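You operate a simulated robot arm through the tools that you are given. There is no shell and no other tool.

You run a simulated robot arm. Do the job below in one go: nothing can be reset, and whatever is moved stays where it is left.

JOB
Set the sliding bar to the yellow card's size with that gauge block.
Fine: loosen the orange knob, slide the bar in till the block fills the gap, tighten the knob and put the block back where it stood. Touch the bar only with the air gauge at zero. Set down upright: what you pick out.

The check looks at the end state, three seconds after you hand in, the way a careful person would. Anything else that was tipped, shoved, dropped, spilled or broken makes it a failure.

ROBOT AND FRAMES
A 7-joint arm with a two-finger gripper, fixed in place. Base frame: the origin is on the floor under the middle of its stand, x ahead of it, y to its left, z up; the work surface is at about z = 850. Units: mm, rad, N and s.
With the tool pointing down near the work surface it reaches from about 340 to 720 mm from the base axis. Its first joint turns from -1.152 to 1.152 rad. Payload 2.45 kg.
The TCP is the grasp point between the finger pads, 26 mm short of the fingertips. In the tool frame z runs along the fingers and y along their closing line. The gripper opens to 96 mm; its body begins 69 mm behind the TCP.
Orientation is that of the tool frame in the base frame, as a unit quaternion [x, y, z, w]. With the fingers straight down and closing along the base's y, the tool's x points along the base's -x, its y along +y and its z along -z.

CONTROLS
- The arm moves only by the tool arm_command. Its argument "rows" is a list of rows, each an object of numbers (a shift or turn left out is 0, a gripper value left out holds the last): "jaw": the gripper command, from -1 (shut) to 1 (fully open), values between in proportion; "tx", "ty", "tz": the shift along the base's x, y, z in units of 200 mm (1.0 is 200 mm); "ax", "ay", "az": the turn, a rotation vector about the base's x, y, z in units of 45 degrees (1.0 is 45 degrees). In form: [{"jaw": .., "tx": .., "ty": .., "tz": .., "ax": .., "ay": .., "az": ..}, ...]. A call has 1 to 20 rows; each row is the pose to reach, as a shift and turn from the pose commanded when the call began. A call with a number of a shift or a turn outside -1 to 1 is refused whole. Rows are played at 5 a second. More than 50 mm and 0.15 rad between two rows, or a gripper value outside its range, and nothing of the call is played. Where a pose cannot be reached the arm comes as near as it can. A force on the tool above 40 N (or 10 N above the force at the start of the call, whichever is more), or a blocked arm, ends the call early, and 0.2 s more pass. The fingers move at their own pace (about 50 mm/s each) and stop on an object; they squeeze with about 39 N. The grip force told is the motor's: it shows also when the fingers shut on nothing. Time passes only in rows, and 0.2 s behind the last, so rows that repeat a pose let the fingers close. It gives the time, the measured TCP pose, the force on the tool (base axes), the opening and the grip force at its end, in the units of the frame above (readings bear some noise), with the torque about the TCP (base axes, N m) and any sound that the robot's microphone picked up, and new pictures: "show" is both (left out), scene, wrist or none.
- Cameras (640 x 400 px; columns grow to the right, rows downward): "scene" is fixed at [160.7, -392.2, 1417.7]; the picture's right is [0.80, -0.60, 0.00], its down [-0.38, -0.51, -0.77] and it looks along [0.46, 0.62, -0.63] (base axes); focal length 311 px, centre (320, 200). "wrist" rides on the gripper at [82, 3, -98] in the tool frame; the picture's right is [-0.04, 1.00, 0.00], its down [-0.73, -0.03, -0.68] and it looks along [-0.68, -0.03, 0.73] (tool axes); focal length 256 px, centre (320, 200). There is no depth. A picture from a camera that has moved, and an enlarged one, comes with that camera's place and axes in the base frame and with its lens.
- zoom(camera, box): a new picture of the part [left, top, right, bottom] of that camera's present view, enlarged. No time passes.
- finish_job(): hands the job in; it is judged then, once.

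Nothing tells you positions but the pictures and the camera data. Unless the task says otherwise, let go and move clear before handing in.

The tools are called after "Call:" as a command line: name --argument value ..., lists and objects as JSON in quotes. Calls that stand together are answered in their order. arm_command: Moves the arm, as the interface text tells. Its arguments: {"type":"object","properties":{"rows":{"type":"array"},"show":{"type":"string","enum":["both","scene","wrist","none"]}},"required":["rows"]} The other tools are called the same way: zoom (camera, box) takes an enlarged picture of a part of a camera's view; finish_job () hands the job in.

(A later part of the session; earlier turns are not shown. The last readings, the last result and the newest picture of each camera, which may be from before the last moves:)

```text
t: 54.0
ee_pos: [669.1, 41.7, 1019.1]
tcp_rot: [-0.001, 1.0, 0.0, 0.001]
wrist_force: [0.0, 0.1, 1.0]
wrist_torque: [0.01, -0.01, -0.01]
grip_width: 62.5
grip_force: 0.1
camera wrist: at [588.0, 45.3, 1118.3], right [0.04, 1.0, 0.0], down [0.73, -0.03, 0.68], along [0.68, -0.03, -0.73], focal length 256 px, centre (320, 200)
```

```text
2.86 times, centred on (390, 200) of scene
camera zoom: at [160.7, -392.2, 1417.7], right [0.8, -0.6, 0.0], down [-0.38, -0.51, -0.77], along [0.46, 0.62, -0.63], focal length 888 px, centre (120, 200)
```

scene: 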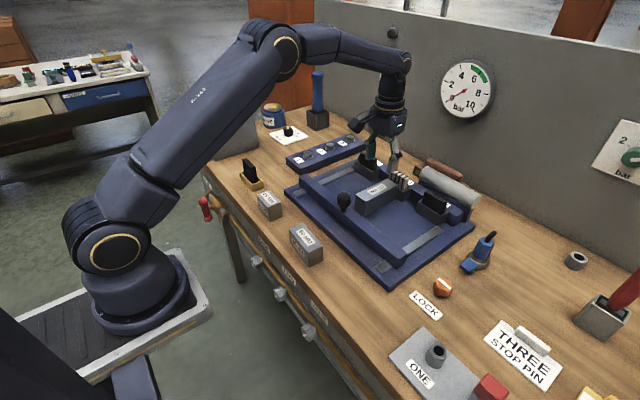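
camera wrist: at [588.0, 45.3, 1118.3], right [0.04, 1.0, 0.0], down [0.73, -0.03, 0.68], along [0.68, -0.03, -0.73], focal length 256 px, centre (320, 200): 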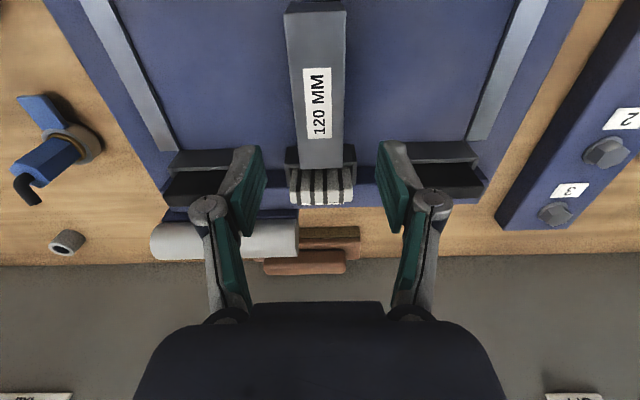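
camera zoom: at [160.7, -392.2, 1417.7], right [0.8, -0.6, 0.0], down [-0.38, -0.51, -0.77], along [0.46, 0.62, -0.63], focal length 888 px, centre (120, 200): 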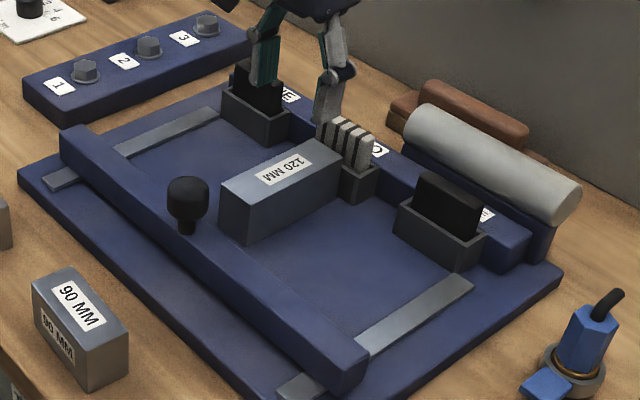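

The block lies flat and square in front of pocket TWO. Before touching the bar I'll check the gauge again.

Call:
zoom --camera "scene" --box '[430, 50, 510, 130]'

Call:
zoom --camera "scene" --box '[370, 20, 450, 100]'

Call:
arm_command --rows '[{"jaw": -1, "tx": -0.1, "tz": 0.05}, {"tx": -0.25, "tz": 0.05}, {"tx": -0.42, "tz": 0.05}, {"tx": -0.58, "tz": 0.05}, {"tx": -0.7, "tz": 0.0}, {"tx": -0.76, "tz": -0.05}, {"tx": -0.76, "tz": -0.1}, {"tx": -0.76, "tz": -0.1}]'

```text
5.00 times, centred on (470, 90) of scene
camera zoom: at [160.7, -392.2, 1417.7], right [0.8, -0.6, 0.0], down [-0.38, -0.51, -0.77], along [0.46, 0.62, -0.63], focal length 1553 px, centre (-430, 750)
```

zoom: 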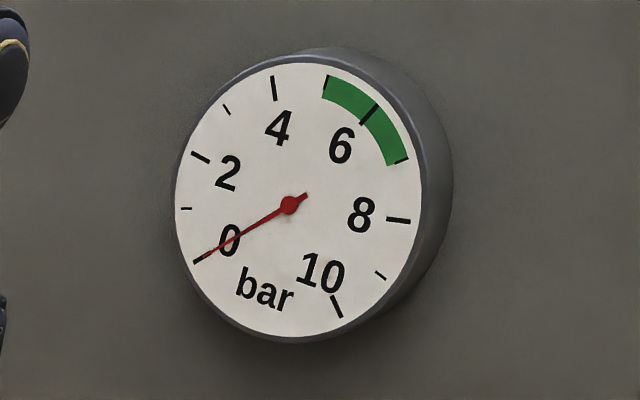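

```text
5.00 times, centred on (410, 60) of scene
camera zoom: at [160.7, -392.2, 1417.7], right [0.8, -0.6, 0.0], down [-0.38, -0.51, -0.77], along [0.46, 0.62, -0.63], focal length 1553 px, centre (-130, 900)
```

zoom: 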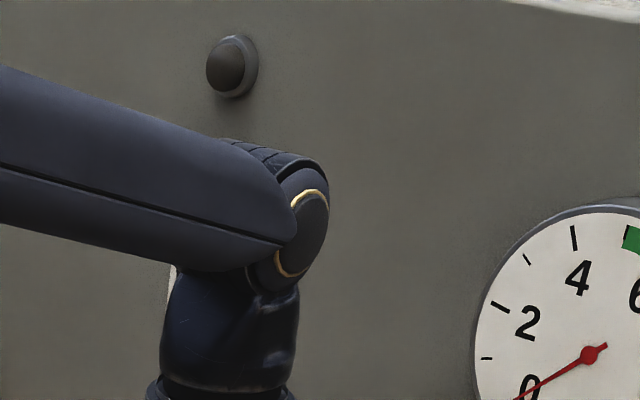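

```text
t: 55.8
ee_pos: [519.3, 41.5, 999.0]
tcp_rot: [-0.001, 1.0, 0.0, 0.0]
wrist_force: [-0.2, 0.4, 0.0]
wrist_torque: [0.01, 0.03, 0.02]
grip_width: 0.0
grip_force: 28.5
camera wrist: at [437.8, 45.2, 1097.9], right [0.04, 1.0, 0.0], down [0.73, -0.03, 0.68], along [0.68, -0.03, -0.73], focal length 256 px, centre (320, 200)
```

scene: 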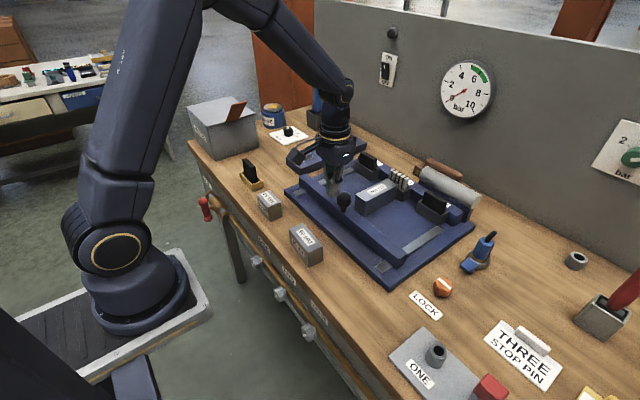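
wrist: 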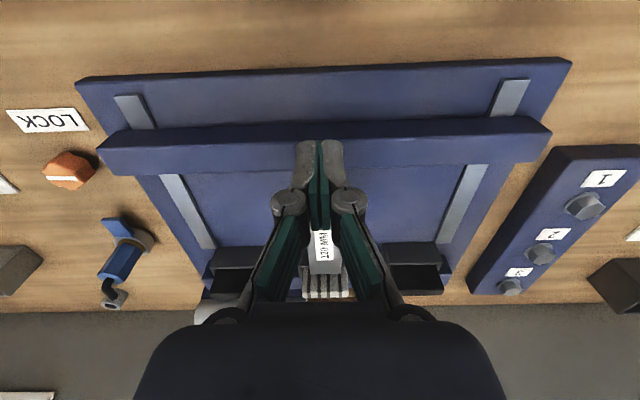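

The gauge reads exactly 0. I'll lower the closed fingers behind the bar on its centre line.

Call:
arm_command --rows '[{"tx": -0.01, "tz": -0.12}, {"tx": -0.01, "tz": -0.25}, {"tx": -0.01, "tz": -0.36}, {"tx": -0.01, "tz": -0.44}, {"tx": -0.01, "tz": -0.46}, {"tx": -0.01, "tz": -0.46}]'

Call:
zoom --camera "wrist" --box '[220, 80, 420, 240]'

Call:
zoom --camera "scene" --box '[280, 130, 440, 260]'

```text
t: 57.2
ee_pos: [517.1, 42.4, 906.1]
tcp_rot: [-0.001, 1.0, 0.001, 0.0]
wrist_force: [-0.6, 0.1, -0.4]
wrist_torque: [-0.01, -0.01, 0.0]
grip_width: 0.0
grip_force: 28.8
camera wrist: at [435.4, 44.8, 1005.2], right [0.04, 1.0, 0.0], down [0.73, -0.03, 0.68], along [0.68, -0.03, -0.73], focal length 256 px, centre (320, 200)
```

scene: 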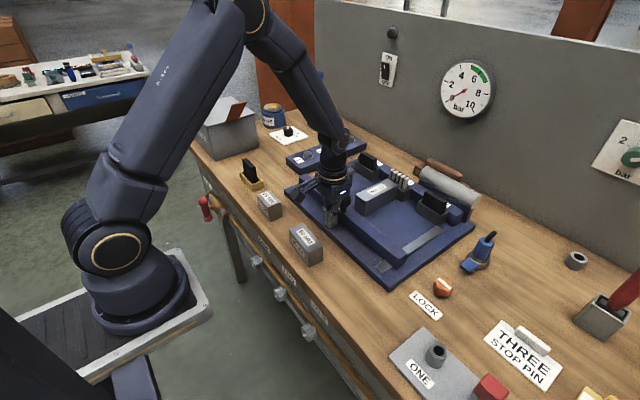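
wrist: 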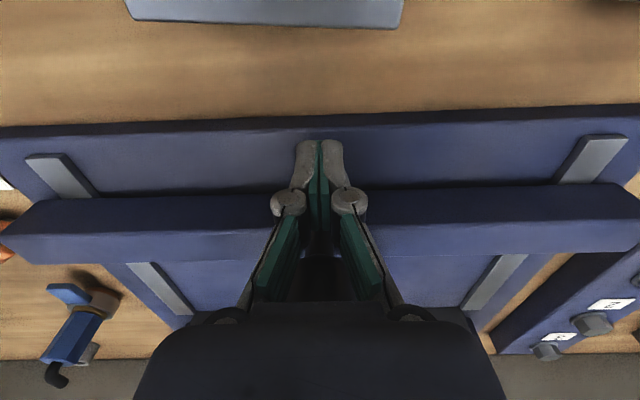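

```text
2.50 times, centred on (320, 160) of wrist
camera zoom: at [435.4, 44.8, 1005.2], right [0.04, 1.0, 0.0], down [0.73, -0.03, 0.68], along [0.68, -0.03, -0.73], focal length 640 px, centre (320, 300)
```

zoom: 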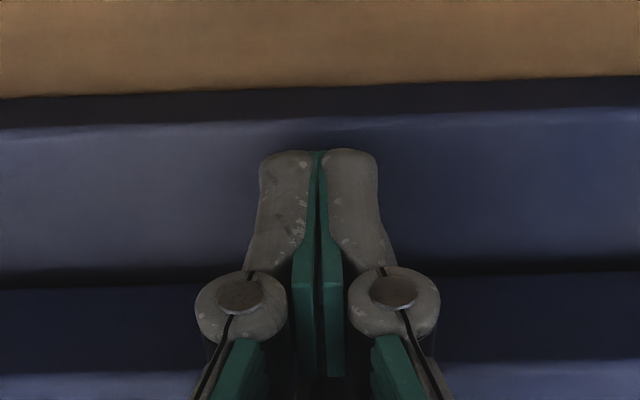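

```text
3.08 times, centred on (360, 195) of scene
camera zoom: at [160.7, -392.2, 1417.7], right [0.8, -0.6, 0.0], down [-0.38, -0.51, -0.77], along [0.46, 0.62, -0.63], focal length 956 px, centre (197, 215)
```

zoom: 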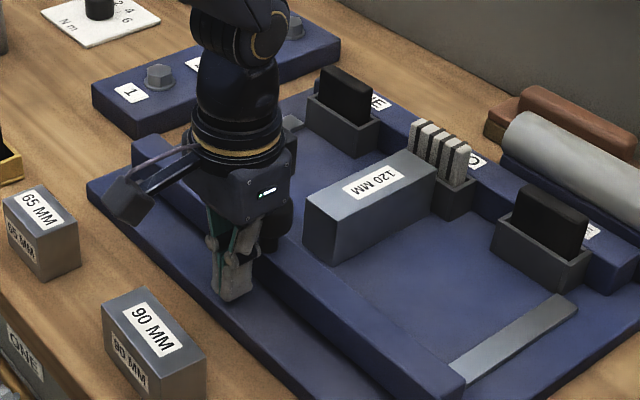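

Call:
arm_command --rows '[{"tx": 0.02}, {"tx": 0.04}, {"tx": 0.06}, {"tx": 0.075}, {"tx": 0.09}, {"tx": 0.105}, {"tx": 0.12}]' --show "wrist"

Call:
zoom --camera "scene" --box '[280, 130, 440, 260]'

```text
t: 58.8
ee_pos: [541.3, 40.4, 907.1]
tcp_rot: [-0.001, 1.0, -0.001, 0.0]
wrist_force: [-3.1, -1.3, 0.1]
wrist_torque: [0.03, -0.13, -0.04]
grip_width: 0.1
grip_force: 27.9
camera wrist: at [458.7, 43.7, 1005.3], right [0.04, 1.0, 0.0], down [0.73, -0.03, 0.68], along [0.68, -0.03, -0.73], focal length 256 px, centre (320, 200)
```

wrist: 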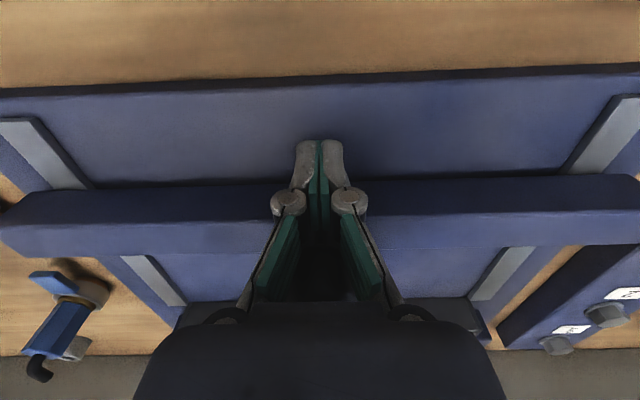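

```text
3.08 times, centred on (360, 195) of scene
camera zoom: at [160.7, -392.2, 1417.7], right [0.8, -0.6, 0.0], down [-0.38, -0.51, -0.77], along [0.46, 0.62, -0.63], focal length 956 px, centre (197, 215)
```

zoom: 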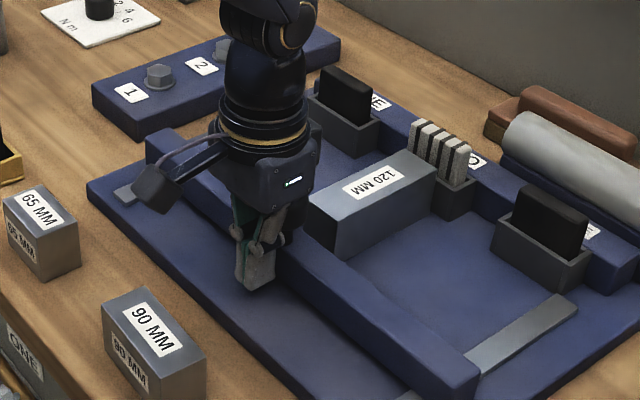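

The bar slides freely at about 3 N. I'll continue toward the block.

Call:
arm_command --rows '[{"tx": 0.015}, {"tx": 0.03}, {"tx": 0.045}, {"tx": 0.06}, {"tx": 0.075}, {"tx": 0.09}, {"tx": 0.105}]' --show "none"

Call:
zoom --camera "scene" --box '[280, 130, 440, 260]'

Call:
zoom --camera "scene" --box '[430, 50, 510, 130]'

```text
t: 60.4
ee_pos: [562.4, 41.2, 906.4]
tcp_rot: [0.0, 1.0, -0.001, 0.0]
wrist_force: [-3.6, -5.0, -0.7]
wrist_torque: [0.12, -0.08, -0.07]
grip_width: 0.1
grip_force: 28.1
```

```text
3.08 times, centred on (360, 195) of scene
camera zoom: at [160.6, -392.3, 1417.7], right [0.8, -0.6, 0.0], down [-0.38, -0.51, -0.77], along [0.46, 0.62, -0.63], focal length 956 px, centre (197, 215)
```

zoom: 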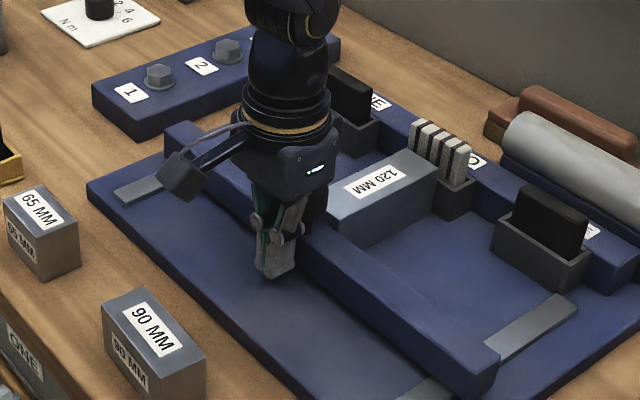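

```text
5.00 times, centred on (470, 90) of scene
camera zoom: at [160.6, -392.3, 1417.7], right [0.8, -0.6, 0.0], down [-0.38, -0.51, -0.77], along [0.46, 0.62, -0.63], focal length 1553 px, centre (-430, 750)
```

zoom: 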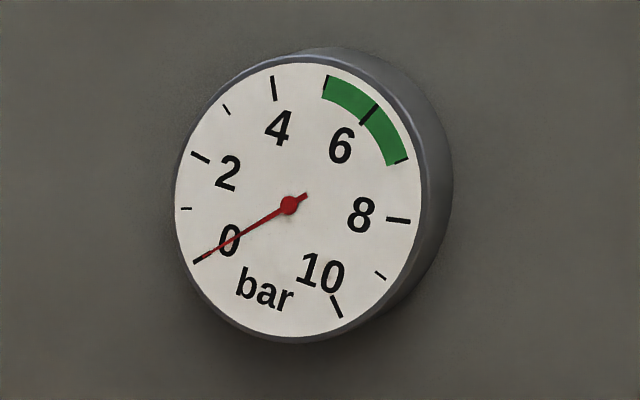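

Call:
arm_command --rows '[{"tx": 0.005}, {"tx": 0.01}, {"tx": 0.015}, {"tx": 0.02}, {"tx": 0.025}]' --show "none"

Call:
arm_command --rows '[{"tx": 0.005}, {"tx": 0.01}, {"tx": 0.015}]' --show "none"

Call:
zoom --camera "scene" --box '[280, 130, 440, 260]'

```text
t: 61.6
ee_pos: [564.7, 40.4, 907.1]
tcp_rot: [0.0, 1.0, 0.0, -0.002]
wrist_force: [-21.6, -5.7, 2.5]
wrist_torque: [0.19, -0.68, -0.28]
grip_width: 0.2
grip_force: 28.8
```

```text
t: 62.4
ee_pos: [565.7, 40.0, 906.6]
tcp_rot: [0.0, 1.0, -0.001, -0.008]
wrist_force: [-37.3, -9.0, 6.8]
wrist_torque: [0.03, -1.44, -0.21]
grip_width: 6.1
grip_force: 28.2
```

```text
3.08 times, centred on (360, 195) of scene
camera zoom: at [159.6, -392.4, 1417.8], right [0.8, -0.6, 0.0], down [-0.38, -0.51, -0.77], along [0.46, 0.62, -0.63], focal length 956 px, centre (197, 215)
```

zoom: 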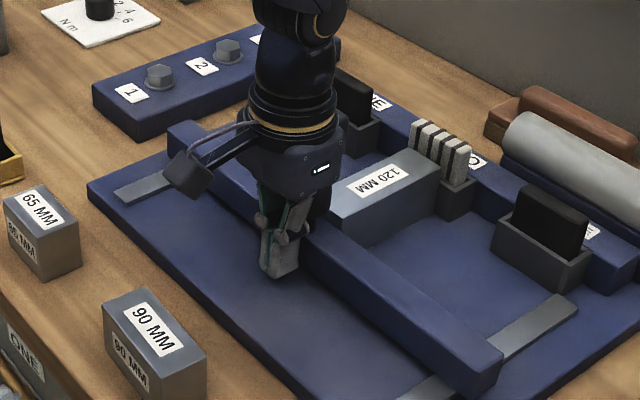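

Force rose sharply to 37 N, so the bar, block and pocket are in contact. I'll back off and inspect.

Call:
arm_command --rows '[{"tx": -0.03}, {"tx": -0.08}, {"tx": -0.14}, {"tx": -0.2}, {"tx": -0.2, "tz": 0.15}, {"tx": -0.2, "tz": 0.35}, {"tx": -0.15, "tz": 0.5}, {"tx": 0.0, "tz": 0.6}, {"tx": 0.2, "tz": 0.6}, {"tx": 0.35, "tz": 0.6}, {"tx": 0.35, "tz": 0.6}]'

Call:
zoom --camera "scene" --box '[300, 130, 480, 270]'

Call:
zoom --camera "scene" --box '[350, 155, 430, 215]'

Call:
zoom --camera "wrist" --box '[220, 60, 420, 220]'

```text
t: 64.8
ee_pos: [641.6, 41.1, 1026.8]
tcp_rot: [-0.001, 1.0, 0.0, 0.0]
wrist_force: [0.1, 0.4, -0.2]
wrist_torque: [0.0, 0.02, 0.0]
grip_width: 0.1
grip_force: 28.6
camera wrist: at [559.1, 44.2, 1125.7], right [0.04, 1.0, 0.0], down [0.73, -0.03, 0.68], along [0.68, -0.03, -0.73], focal length 256 px, centre (320, 200)
```

scene: 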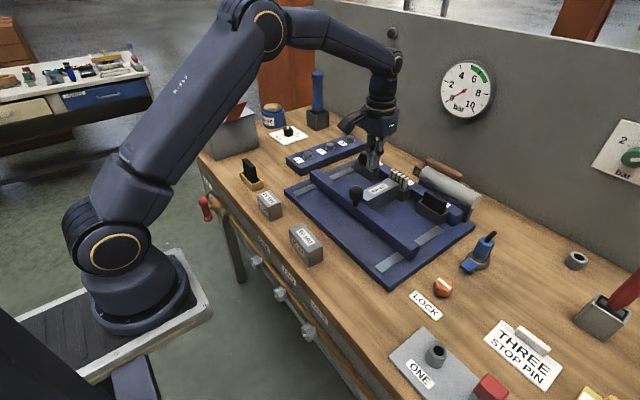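
wrist: 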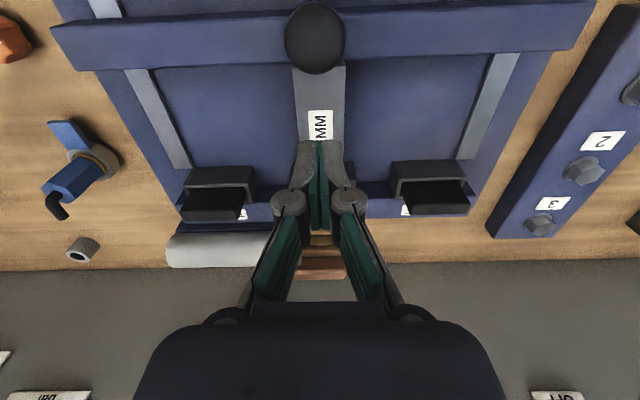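

```text
2.86 times, centred on (390, 200) of scene
camera zoom: at [160.7, -392.2, 1417.7], right [0.8, -0.6, 0.0], down [-0.38, -0.51, -0.77], along [0.46, 0.62, -0.63], focal length 888 px, centre (120, 200)
```

zoom: 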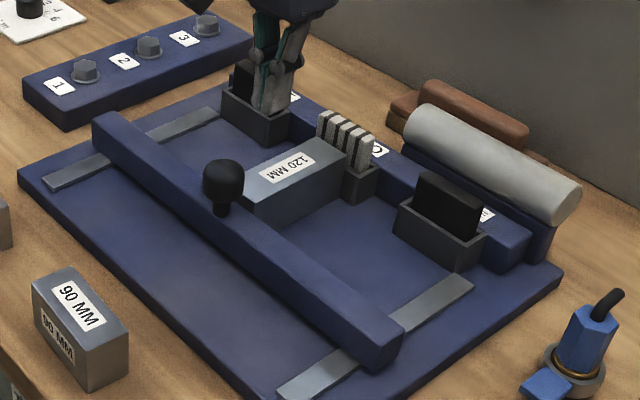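

```text
6.67 times, centred on (390, 185) of scene
camera zoom: at [160.7, -392.2, 1417.7], right [0.8, -0.6, 0.0], down [-0.38, -0.51, -0.77], along [0.46, 0.62, -0.63], focal length 2071 px, centre (-147, 300)
```

zoom: 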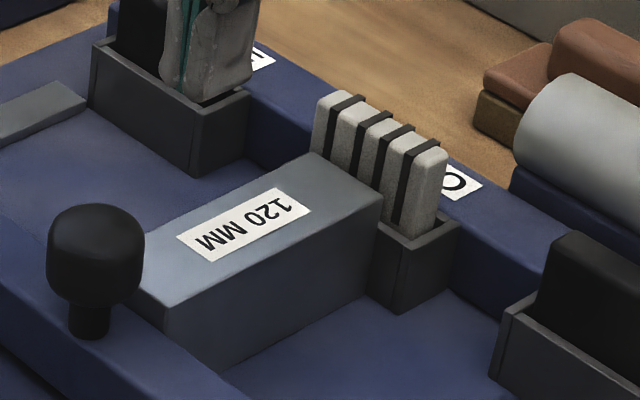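

```text
2.50 times, centred on (320, 140) of wrist
camera zoom: at [559.1, 44.2, 1125.7], right [0.04, 1.0, 0.0], down [0.73, -0.03, 0.68], along [0.68, -0.03, -0.73], focal length 640 px, centre (320, 350)
```

zoom: 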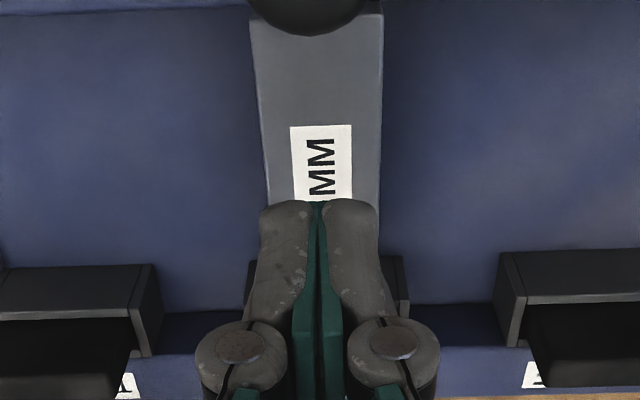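

The 120 MM block sits snugly between the bar and the pocket-TWO face. Now I'll go back to the orange knob to tighten it, arriving with the jaws turned to match its loosened position.

Call:
arm_command --rows '[{"jaw": 0.08, "tx": -0.03, "ty": -0.15, "tz": 0.03, "az": 0.1}, {"tx": -0.06, "ty": -0.3, "tz": 0.05, "az": 0.2}, {"tx": -0.1, "ty": -0.5, "tz": 0.05, "az": 0.32}, {"tx": -0.14, "ty": -0.7, "tz": 0.05, "az": 0.44}, {"tx": -0.18, "ty": -0.88, "tz": 0.05, "az": 0.56}, {"tx": -0.23, "ty": -1.0, "tz": 0.05, "az": 0.68}, {"tx": -0.23, "ty": -1.0, "tz": 0.05, "az": 0.8}, {"tx": -0.23, "ty": -1.0, "tz": 0.05, "az": 0.9}, {"tx": -0.23, "ty": -1.0, "tz": 0.05, "az": 0.9}]' --show "none"

Call:
arm_command --rows '[{"ty": -0.1, "tz": -0.1, "az": 0.13}, {"ty": -0.25, "tz": -0.2, "az": 0.26}, {"ty": -0.377, "tz": -0.35, "az": 0.4}, {"ty": -0.377, "tz": -0.45, "az": 0.54}, {"ty": -0.377, "tz": -0.5, "az": 0.67}, {"ty": -0.377, "tz": -0.5, "az": 0.767}, {"ty": -0.377, "tz": -0.5, "az": 0.767}]'

Call:
zoom --camera "wrist" --box '[220, 80, 420, 240]'

Call:
zoom --camera "scene" --box '[300, 130, 480, 270]'

```text
t: 66.8
ee_pos: [594.2, -159.5, 1037.7]
tcp_rot: [-0.347, 0.938, -0.001, 0.0]
wrist_force: [-0.4, -0.3, -0.6]
wrist_torque: [0.01, -0.02, -0.01]
grip_width: 51.7
grip_force: 0.0
```

```text
t: 68.4
ee_pos: [595.2, -233.4, 937.3]
tcp_rot: [-0.61, 0.793, 0.0, 0.0]
wrist_force: [0.1, -0.7, 0.3]
wrist_torque: [-0.02, 0.01, 0.02]
grip_width: 51.8
grip_force: 0.0
camera wrist: at [569.6, -312.5, 1035.5], right [-0.96, 0.29, 0.0], down [0.22, 0.7, 0.68], along [0.2, 0.65, -0.73], focal length 256 px, centre (320, 200)
```

scene: 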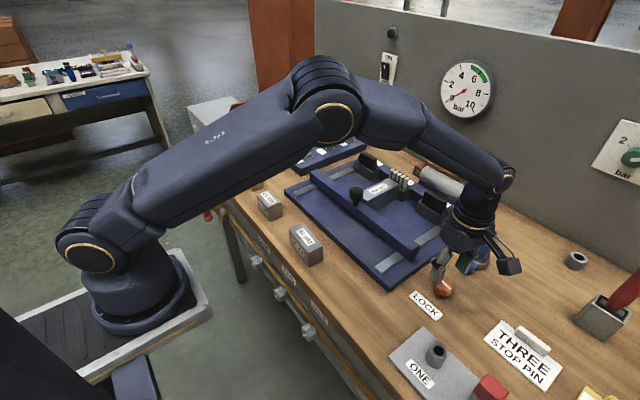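
wrist: 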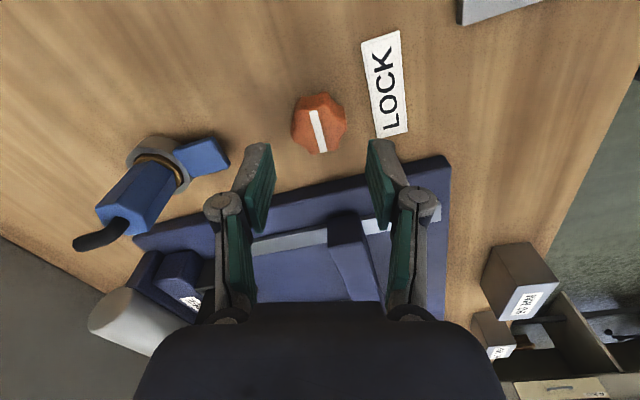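

```text
2.50 times, centred on (320, 160) of wrist
camera zoom: at [569.6, -312.5, 1035.5], right [-0.96, 0.29, 0.0], down [0.22, 0.7, 0.68], along [0.2, 0.65, -0.73], focal length 640 px, centre (320, 300)
```

zoom: 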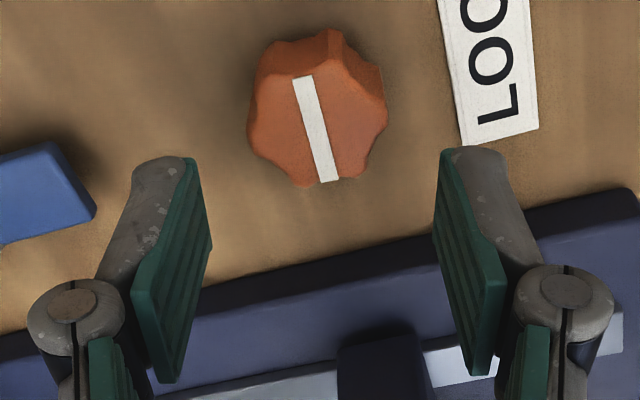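

```text
2.86 times, centred on (390, 200) of scene
camera zoom: at [160.7, -392.2, 1417.7], right [0.8, -0.6, 0.0], down [-0.38, -0.51, -0.77], along [0.46, 0.62, -0.63], focal length 888 px, centre (120, 200)
```

zoom: 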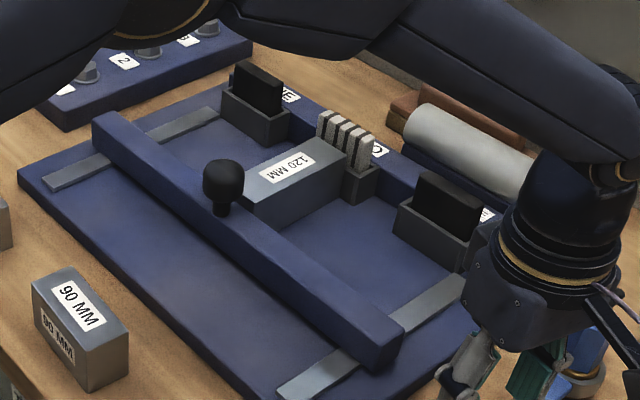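

Call:
arm_command --rows '[{"tx": 0.003, "ty": -0.003, "tz": -0.08}, {"tx": 0.003, "ty": -0.003, "tz": -0.16}, {"tx": 0.003, "ty": -0.003, "tz": -0.23}, {"tx": 0.003, "ty": -0.003, "tz": -0.27}, {"tx": 0.003, "ty": -0.003, "tz": -0.27}, {"tx": 0.003, "ty": -0.003, "tz": -0.27, "jaw": -1}, {"tx": 0.003, "ty": -0.003, "tz": -0.27}, {"tx": 0.003, "ty": -0.003, "tz": -0.27}, {"tx": 0.003, "ty": -0.003, "tz": -0.27}]'

Call:
zoom --camera "wrist" --box '[220, 80, 420, 240]'

```text
t: 70.4
ee_pos: [595.2, -235.7, 883.2]
tcp_rot: [-0.609, 0.793, 0.0, 0.0]
wrist_force: [-2.5, 1.7, -1.1]
wrist_torque: [-0.06, 0.09, 0.03]
grip_width: 36.6
grip_force: 45.0
camera wrist: at [570.3, -313.0, 981.9], right [-0.96, 0.3, 0.0], down [0.22, 0.7, 0.68], along [0.2, 0.65, -0.73], focal length 256 px, centre (320, 200)
```

scene: 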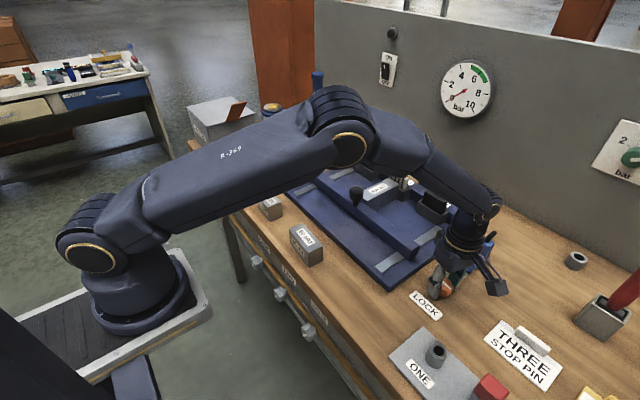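
wrist: 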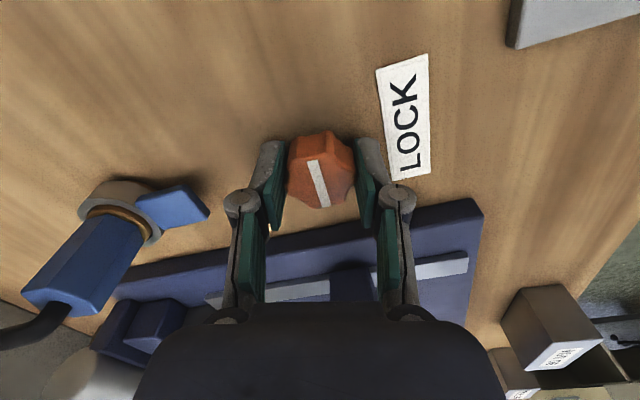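

```text
2.50 times, centred on (320, 160) of wrist
camera zoom: at [570.3, -313.0, 981.9], right [-0.96, 0.3, 0.0], down [0.22, 0.7, 0.68], along [0.2, 0.65, -0.73], focal length 640 px, centre (320, 300)
```

zoom: 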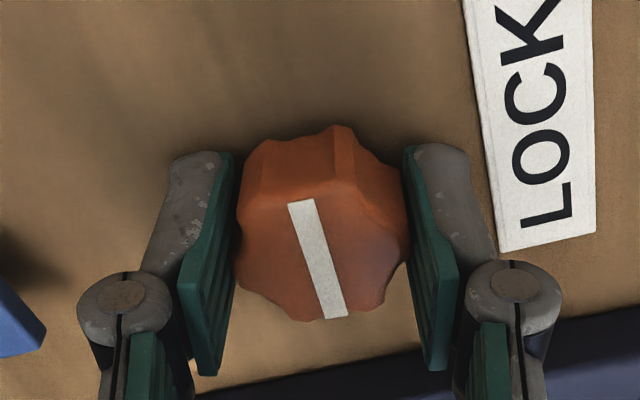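

Gripped well. Turning clockwise to tighten.

Call:
arm_command --rows '[{"az": -0.1}, {"az": -0.2}, {"az": -0.3}, {"az": -0.4}, {"az": -0.5}, {"az": -0.6}, {"az": -0.7}, {"az": -0.8}, {"az": -0.9}, {"az": -1.0}, {"az": -1.0}]' --show "none"

Call:
arm_command --rows '[{"az": -0.1}, {"az": -0.2}, {"az": -0.3}, {"az": -0.4}, {"az": -0.5}, {"az": -0.6}, {"az": -0.7}, {"az": -0.8}, {"az": -0.9}, {"az": -1.0}, {"az": -1.0}]' --show "wrist"

Call:
zoom --camera "wrist" --box '[220, 80, 420, 240]'

```text
t: 72.8
ee_pos: [595.3, -233.9, 883.0]
tcp_rot: [-0.259, 0.966, 0.0, 0.0]
wrist_force: [-1.2, -4.0, 1.3]
wrist_torque: [0.29, -0.33, -0.03]
grip_width: 36.4
grip_force: 44.9
```

```text
t: 75.2
ee_pos: [595.2, -234.3, 883.0]
tcp_rot: [0.131, 0.991, 0.0, 0.0]
wrist_force: [-0.8, -1.7, 0.6]
wrist_torque: [0.14, 0.07, 0.01]
grip_width: 36.4
grip_force: 44.9
camera wrist: at [516.5, -210.8, 981.6], right [0.3, 0.95, 0.0], down [0.7, -0.22, 0.68], along [0.65, -0.2, -0.73], focal length 256 px, centre (320, 200)
```

wrist: 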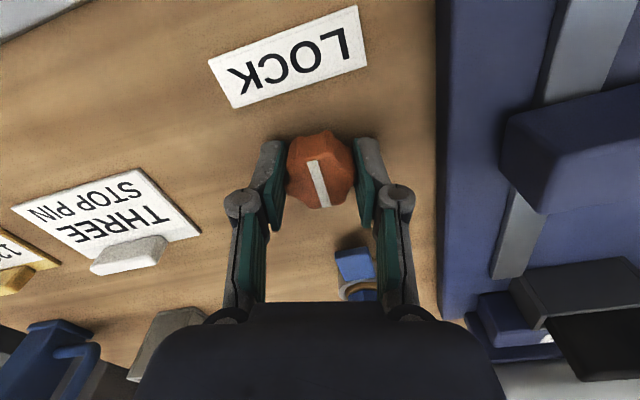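

```text
2.50 times, centred on (320, 160) of wrist
camera zoom: at [516.5, -210.8, 981.6], right [0.3, 0.95, 0.0], down [0.7, -0.22, 0.68], along [0.65, -0.2, -0.73], focal length 640 px, centre (320, 300)
```

zoom: 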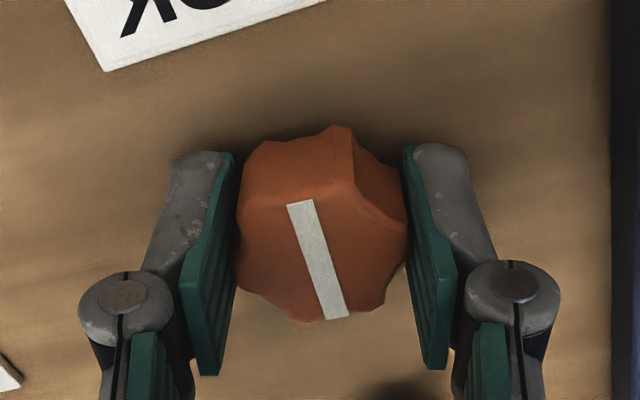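

Call:
arm_command --rows '[{"az": -0.1}, {"az": -0.2}, {"az": -0.3}, {"az": -0.4}, {"az": -0.5}, {"az": -0.6}, {"az": -0.66}, {"az": -0.66}]' --show "wrist"

Call:
zoom --camera "wrist" --box '[220, 80, 420, 240]'

```text
t: 77.0
ee_pos: [595.5, -234.9, 882.5]
tcp_rot: [0.38, 0.925, 0.0, 0.0]
wrist_force: [-3.3, -4.0, -5.5]
wrist_torque: [-0.31, -0.19, 0.61]
grip_width: 35.9
grip_force: 45.2
camera wrist: at [538.9, -175.4, 981.2], right [0.73, 0.68, 0.0], down [0.5, -0.54, 0.68], along [0.46, -0.5, -0.73], focal length 256 px, centre (320, 200)
```

wrist: 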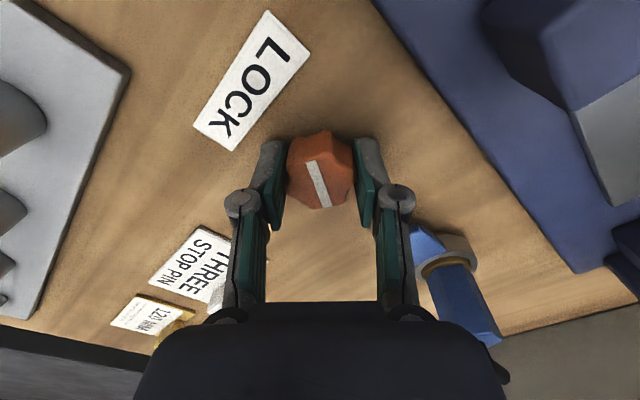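

```text
2.50 times, centred on (320, 160) of wrist
camera zoom: at [538.9, -175.4, 981.2], right [0.73, 0.68, 0.0], down [0.5, -0.54, 0.68], along [0.46, -0.5, -0.73], focal length 640 px, centre (320, 300)
```

zoom: 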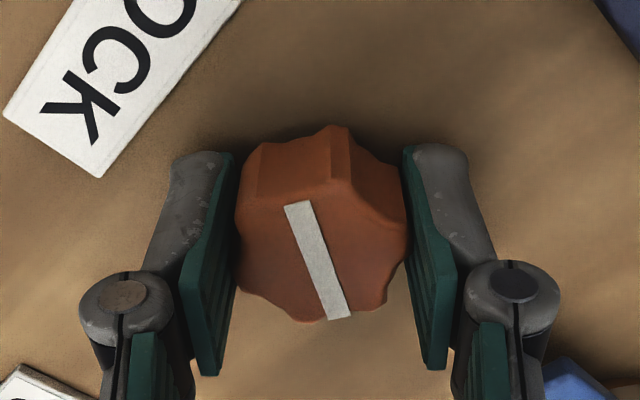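

Torque of +0.6 N·m at the original position shows it is coming up tight. I'll snug it a little more.

Call:
arm_command --rows '[{"az": -0.05}, {"az": -0.1}, {"az": -0.15}, {"az": -0.15}]' --show "wrist"

Call:
zoom --camera "wrist" --box '[220, 80, 420, 240]'

```text
t: 78.0
ee_pos: [594.7, -234.6, 883.0]
tcp_rot: [0.434, 0.901, 0.0, 0.0]
wrist_force: [-0.5, -5.4, -10.3]
wrist_torque: [-0.11, 0.14, 1.03]
grip_width: 36.8
grip_force: 45.1
camera wrist: at [546.0, -169.0, 981.3], right [0.81, 0.59, 0.0], down [0.43, -0.59, 0.68], along [0.4, -0.55, -0.73], focal length 256 px, centre (320, 200)
```

wrist: 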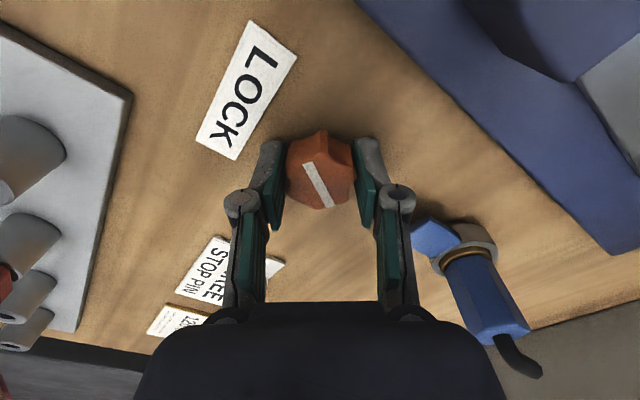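

```text
2.50 times, centred on (320, 160) of wrist
camera zoom: at [546.0, -169.0, 981.3], right [0.81, 0.59, 0.0], down [0.43, -0.59, 0.68], along [0.4, -0.55, -0.73], focal length 640 px, centre (320, 300)
```

zoom: 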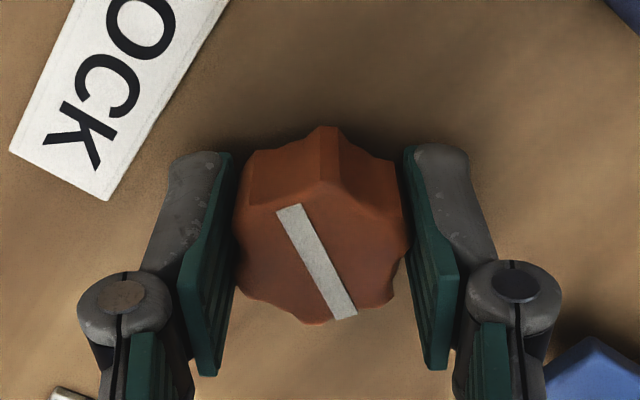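

The knob slipped in the grip against its tight stop, so it is locked. I'll open without turning back and lift clear.

Call:
arm_command --rows '[{"jaw": 0.1}, {"jaw": 0.1}, {"jaw": 0.1}, {"tz": 0.05}, {"tz": 0.2}, {"tz": 0.4}, {"tz": 0.6}, {"tz": 0.75}, {"tz": 0.75}]'

Call:
zoom --camera "scene" --box '[380, 200, 540, 320]'

Call:
zoom --camera "scene" --box '[300, 130, 480, 270]'

Call:
zoom --camera "scene" --box '[430, 50, 510, 130]'

```text
t: 80.0
ee_pos: [593.9, -233.5, 1032.0]
tcp_rot: [0.433, 0.901, 0.0, -0.001]
wrist_force: [-0.1, -0.4, 0.2]
wrist_torque: [0.0, 0.05, -0.02]
grip_width: 52.7
grip_force: 0.0
camera wrist: at [544.8, -169.2, 1130.6], right [0.81, 0.59, 0.0], down [0.43, -0.59, 0.68], along [0.4, -0.55, -0.73], focal length 256 px, centre (320, 200)
```

scene: 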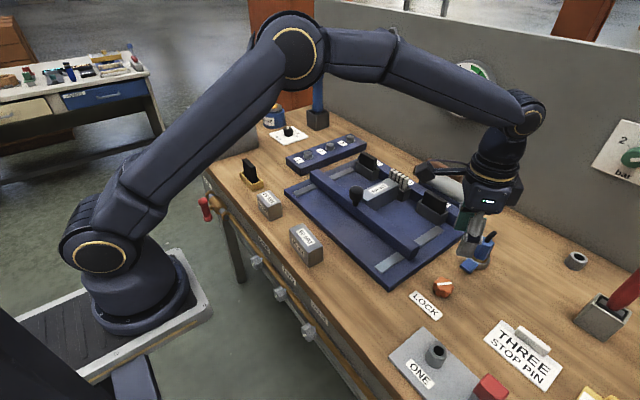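
wrist: 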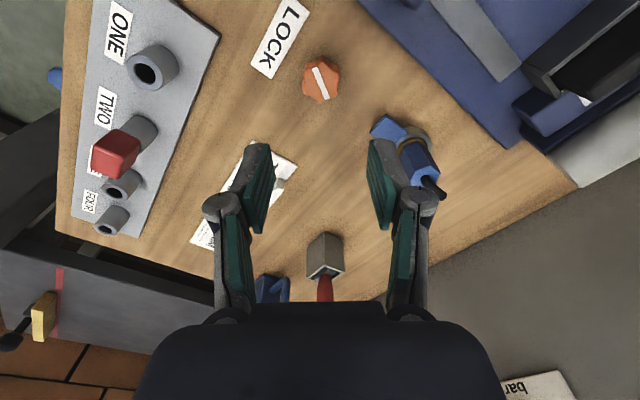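

```text
3.33 times, centred on (460, 260) of scene
camera zoom: at [160.7, -392.2, 1417.7], right [0.8, -0.6, 0.0], down [-0.38, -0.51, -0.77], along [0.46, 0.62, -0.63], focal length 1036 px, centre (-147, 0)
```

zoom: 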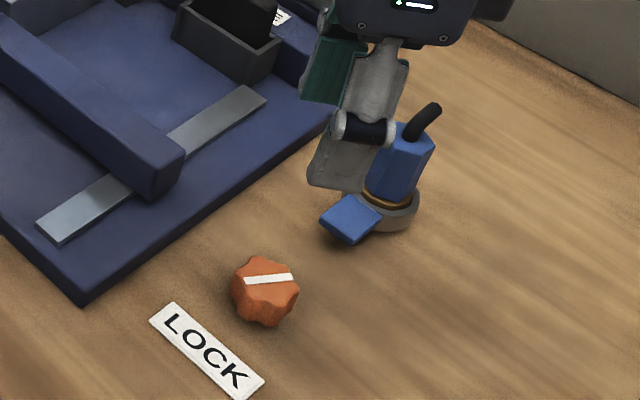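

```text
2.86 times, centred on (390, 200) of scene
camera zoom: at [160.7, -392.2, 1417.7], right [0.8, -0.6, 0.0], down [-0.38, -0.51, -0.77], along [0.46, 0.62, -0.63], focal length 888 px, centre (120, 200)
```

zoom: 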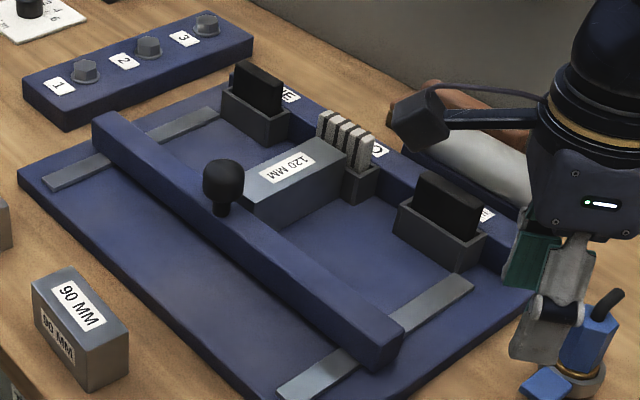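

```text
5.00 times, centred on (470, 90) of scene
camera zoom: at [160.7, -392.2, 1417.7], right [0.8, -0.6, 0.0], down [-0.38, -0.51, -0.77], along [0.46, 0.62, -0.63], focal length 1553 px, centre (-430, 750)
```

zoom: 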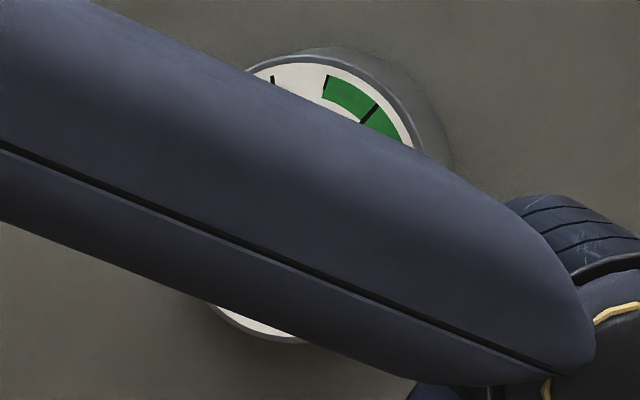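

The lock stripe is back at its tight position, and the bar and block haven't shifted. Now I'll return to the block to pick it up.

Call:
arm_command --rows '[{"jaw": 0.4, "tx": 0.04, "ty": 0.12, "tz": 0.02, "az": 0.1}, {"tx": 0.08, "ty": 0.28, "tz": 0.02, "az": 0.22}, {"tx": 0.13, "ty": 0.46, "tz": 0.02, "az": 0.34}, {"tx": 0.19, "ty": 0.64, "tz": 0.02, "az": 0.46}, {"tx": 0.25, "ty": 0.8, "tz": 0.02, "az": 0.58}, {"tx": 0.31, "ty": 0.9, "tz": 0.02, "az": 0.7}, {"tx": 0.36, "ty": 0.96, "tz": 0.02, "az": 0.8}, {"tx": 0.4, "ty": 1.0, "tz": 0.02, "az": 0.9}, {"tx": 0.4, "ty": 1.0, "tz": 0.02, "az": 0.9}]' --show "none"

Call:
arm_command --rows '[{"ty": 0.1, "az": 0.08}, {"ty": 0.25, "az": 0.16}, {"ty": 0.36, "az": 0.242}, {"ty": 0.372, "az": 0.242}, {"ty": 0.372, "az": 0.242}]'

Call:
zoom --camera "wrist" --box '[200, 0, 440, 180]'

Call:
zoom --camera "wrist" --box '[260, 130, 380, 220]'

```text
t: 82.0
ee_pos: [676.9, -34.2, 1035.4]
tcp_rot: [0.094, 0.996, 0.0, 0.0]
wrist_force: [0.8, -0.4, -0.3]
wrist_torque: [0.01, 0.01, 0.02]
grip_width: 67.2
grip_force: 0.1
```

```text
t: 83.2
ee_pos: [675.1, 39.6, 1034.9]
tcp_rot: [0.0, 1.0, 0.0, 0.0]
wrist_force: [0.3, -0.1, -0.4]
wrist_torque: [-0.03, 0.01, -0.01]
grip_width: 67.3
grip_force: 0.3
camera wrist: at [592.6, 43.0, 1134.9], right [0.04, 1.0, 0.0], down [0.73, -0.03, 0.68], along [0.68, -0.03, -0.73], focal length 256 px, centre (320, 200)
```

scene: 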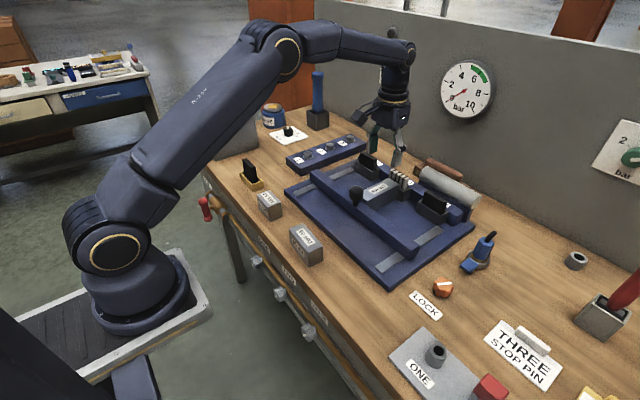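
wrist: 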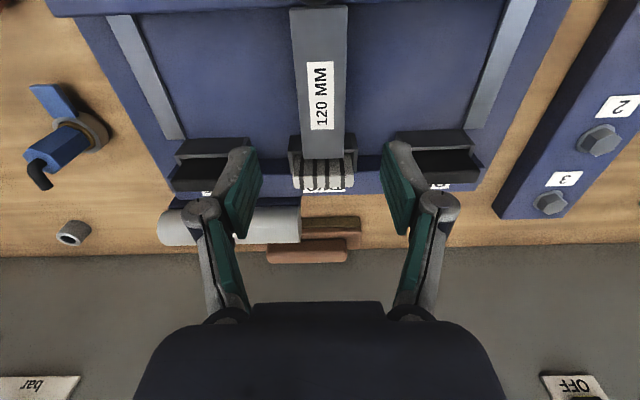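

```text
2.22 times, centred on (320, 90) of wrist
camera zoom: at [592.6, 43.0, 1134.9], right [0.04, 1.0, 0.0], down [0.73, -0.03, 0.68], along [0.68, -0.03, -0.73], focal length 569 px, centre (320, 444)
```

zoom: 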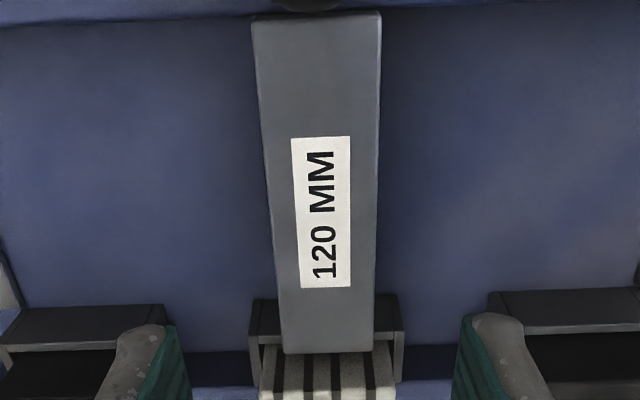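

```text
4.44 times, centred on (320, 175) of wrist
camera zoom: at [592.6, 43.0, 1134.9], right [0.04, 1.0, 0.0], down [0.73, -0.03, 0.68], along [0.68, -0.03, -0.73], focal length 1138 px, centre (320, 311)
```

zoom: 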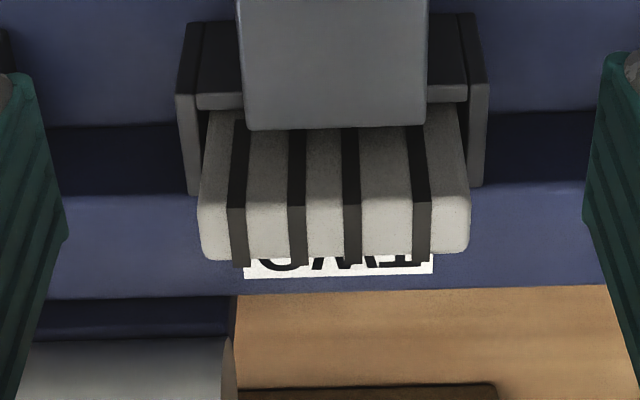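

The block spans about x = 617–737 at y ≈ 41, square and snug. I'll lower over it, keeping the camera arm clear of the black knob.

Call:
arm_command --rows '[{"tx": 0.006, "ty": 0.007, "tz": -0.15}, {"tx": 0.006, "ty": 0.007, "tz": -0.3}, {"tx": 0.006, "ty": 0.007, "tz": -0.42}, {"tx": 0.006, "ty": 0.007, "tz": -0.5}, {"tx": 0.006, "ty": 0.007, "tz": -0.5}]'

Call:
zoom --camera "scene" --box '[310, 110, 450, 230]'

```text
t: 84.4
ee_pos: [675.8, 40.2, 934.6]
tcp_rot: [0.0, 1.0, 0.0, 0.0]
wrist_force: [-0.5, -0.8, 0.4]
wrist_torque: [0.01, 0.0, 0.0]
grip_width: 67.6
grip_force: 0.0
camera wrist: at [593.3, 44.1, 1034.3], right [0.04, 1.0, 0.0], down [0.73, -0.03, 0.68], along [0.68, -0.03, -0.73], focal length 256 px, centre (320, 200)
```

scene: 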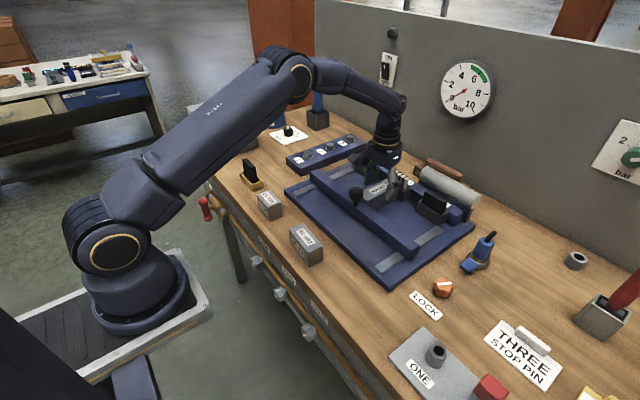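
wrist: 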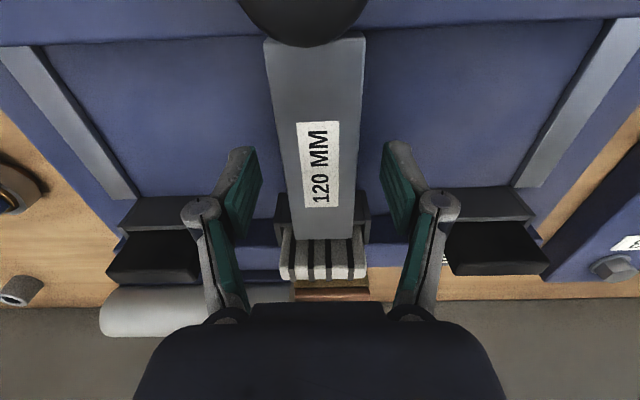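

```text
3.33 times, centred on (380, 170) of scene
camera zoom: at [160.7, -392.2, 1417.7], right [0.8, -0.6, 0.0], down [-0.38, -0.51, -0.77], along [0.46, 0.62, -0.63], focal length 1036 px, centre (120, 300)
```

zoom: 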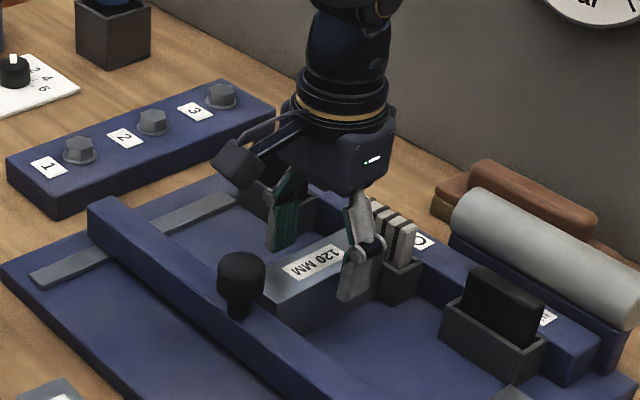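

Call:
arm_command --rows '[{"tz": -0.06}, {"tz": -0.11}, {"tz": -0.145}, {"tz": -0.158}, {"tz": -0.158}]'

Call:
zoom --camera "scene" --box '[310, 110, 450, 230]'

```text
t: 85.6
ee_pos: [676.2, 41.3, 905.0]
tcp_rot: [-0.001, 1.0, 0.0, 0.0]
wrist_force: [-0.7, 0.8, 0.0]
wrist_torque: [-0.02, 0.01, 0.0]
grip_width: 67.2
grip_force: 0.1
camera wrist: at [594.1, 43.8, 1003.5], right [0.04, 1.0, 0.0], down [0.73, -0.03, 0.68], along [0.68, -0.03, -0.73], focal length 256 px, centre (320, 200)
```

scene: 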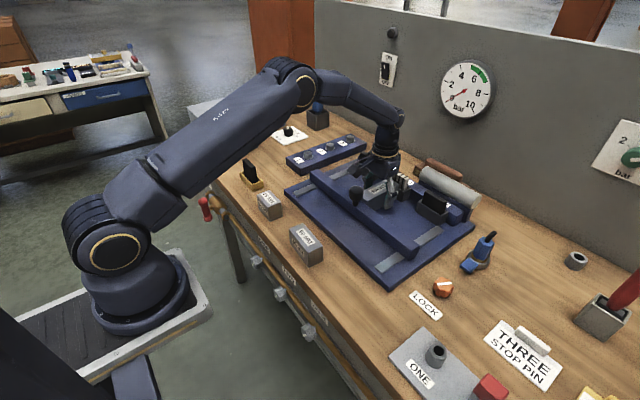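
wrist: 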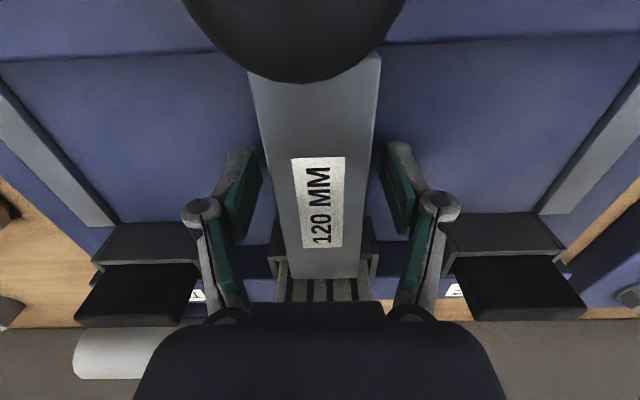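

```text
3.33 times, centred on (380, 170) of scene
camera zoom: at [160.7, -392.2, 1417.7], right [0.8, -0.6, 0.0], down [-0.38, -0.51, -0.77], along [0.46, 0.62, -0.63], focal length 1036 px, centre (120, 300)
```

zoom: 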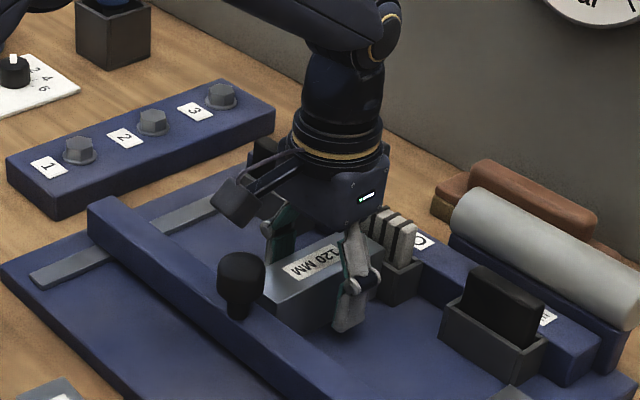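

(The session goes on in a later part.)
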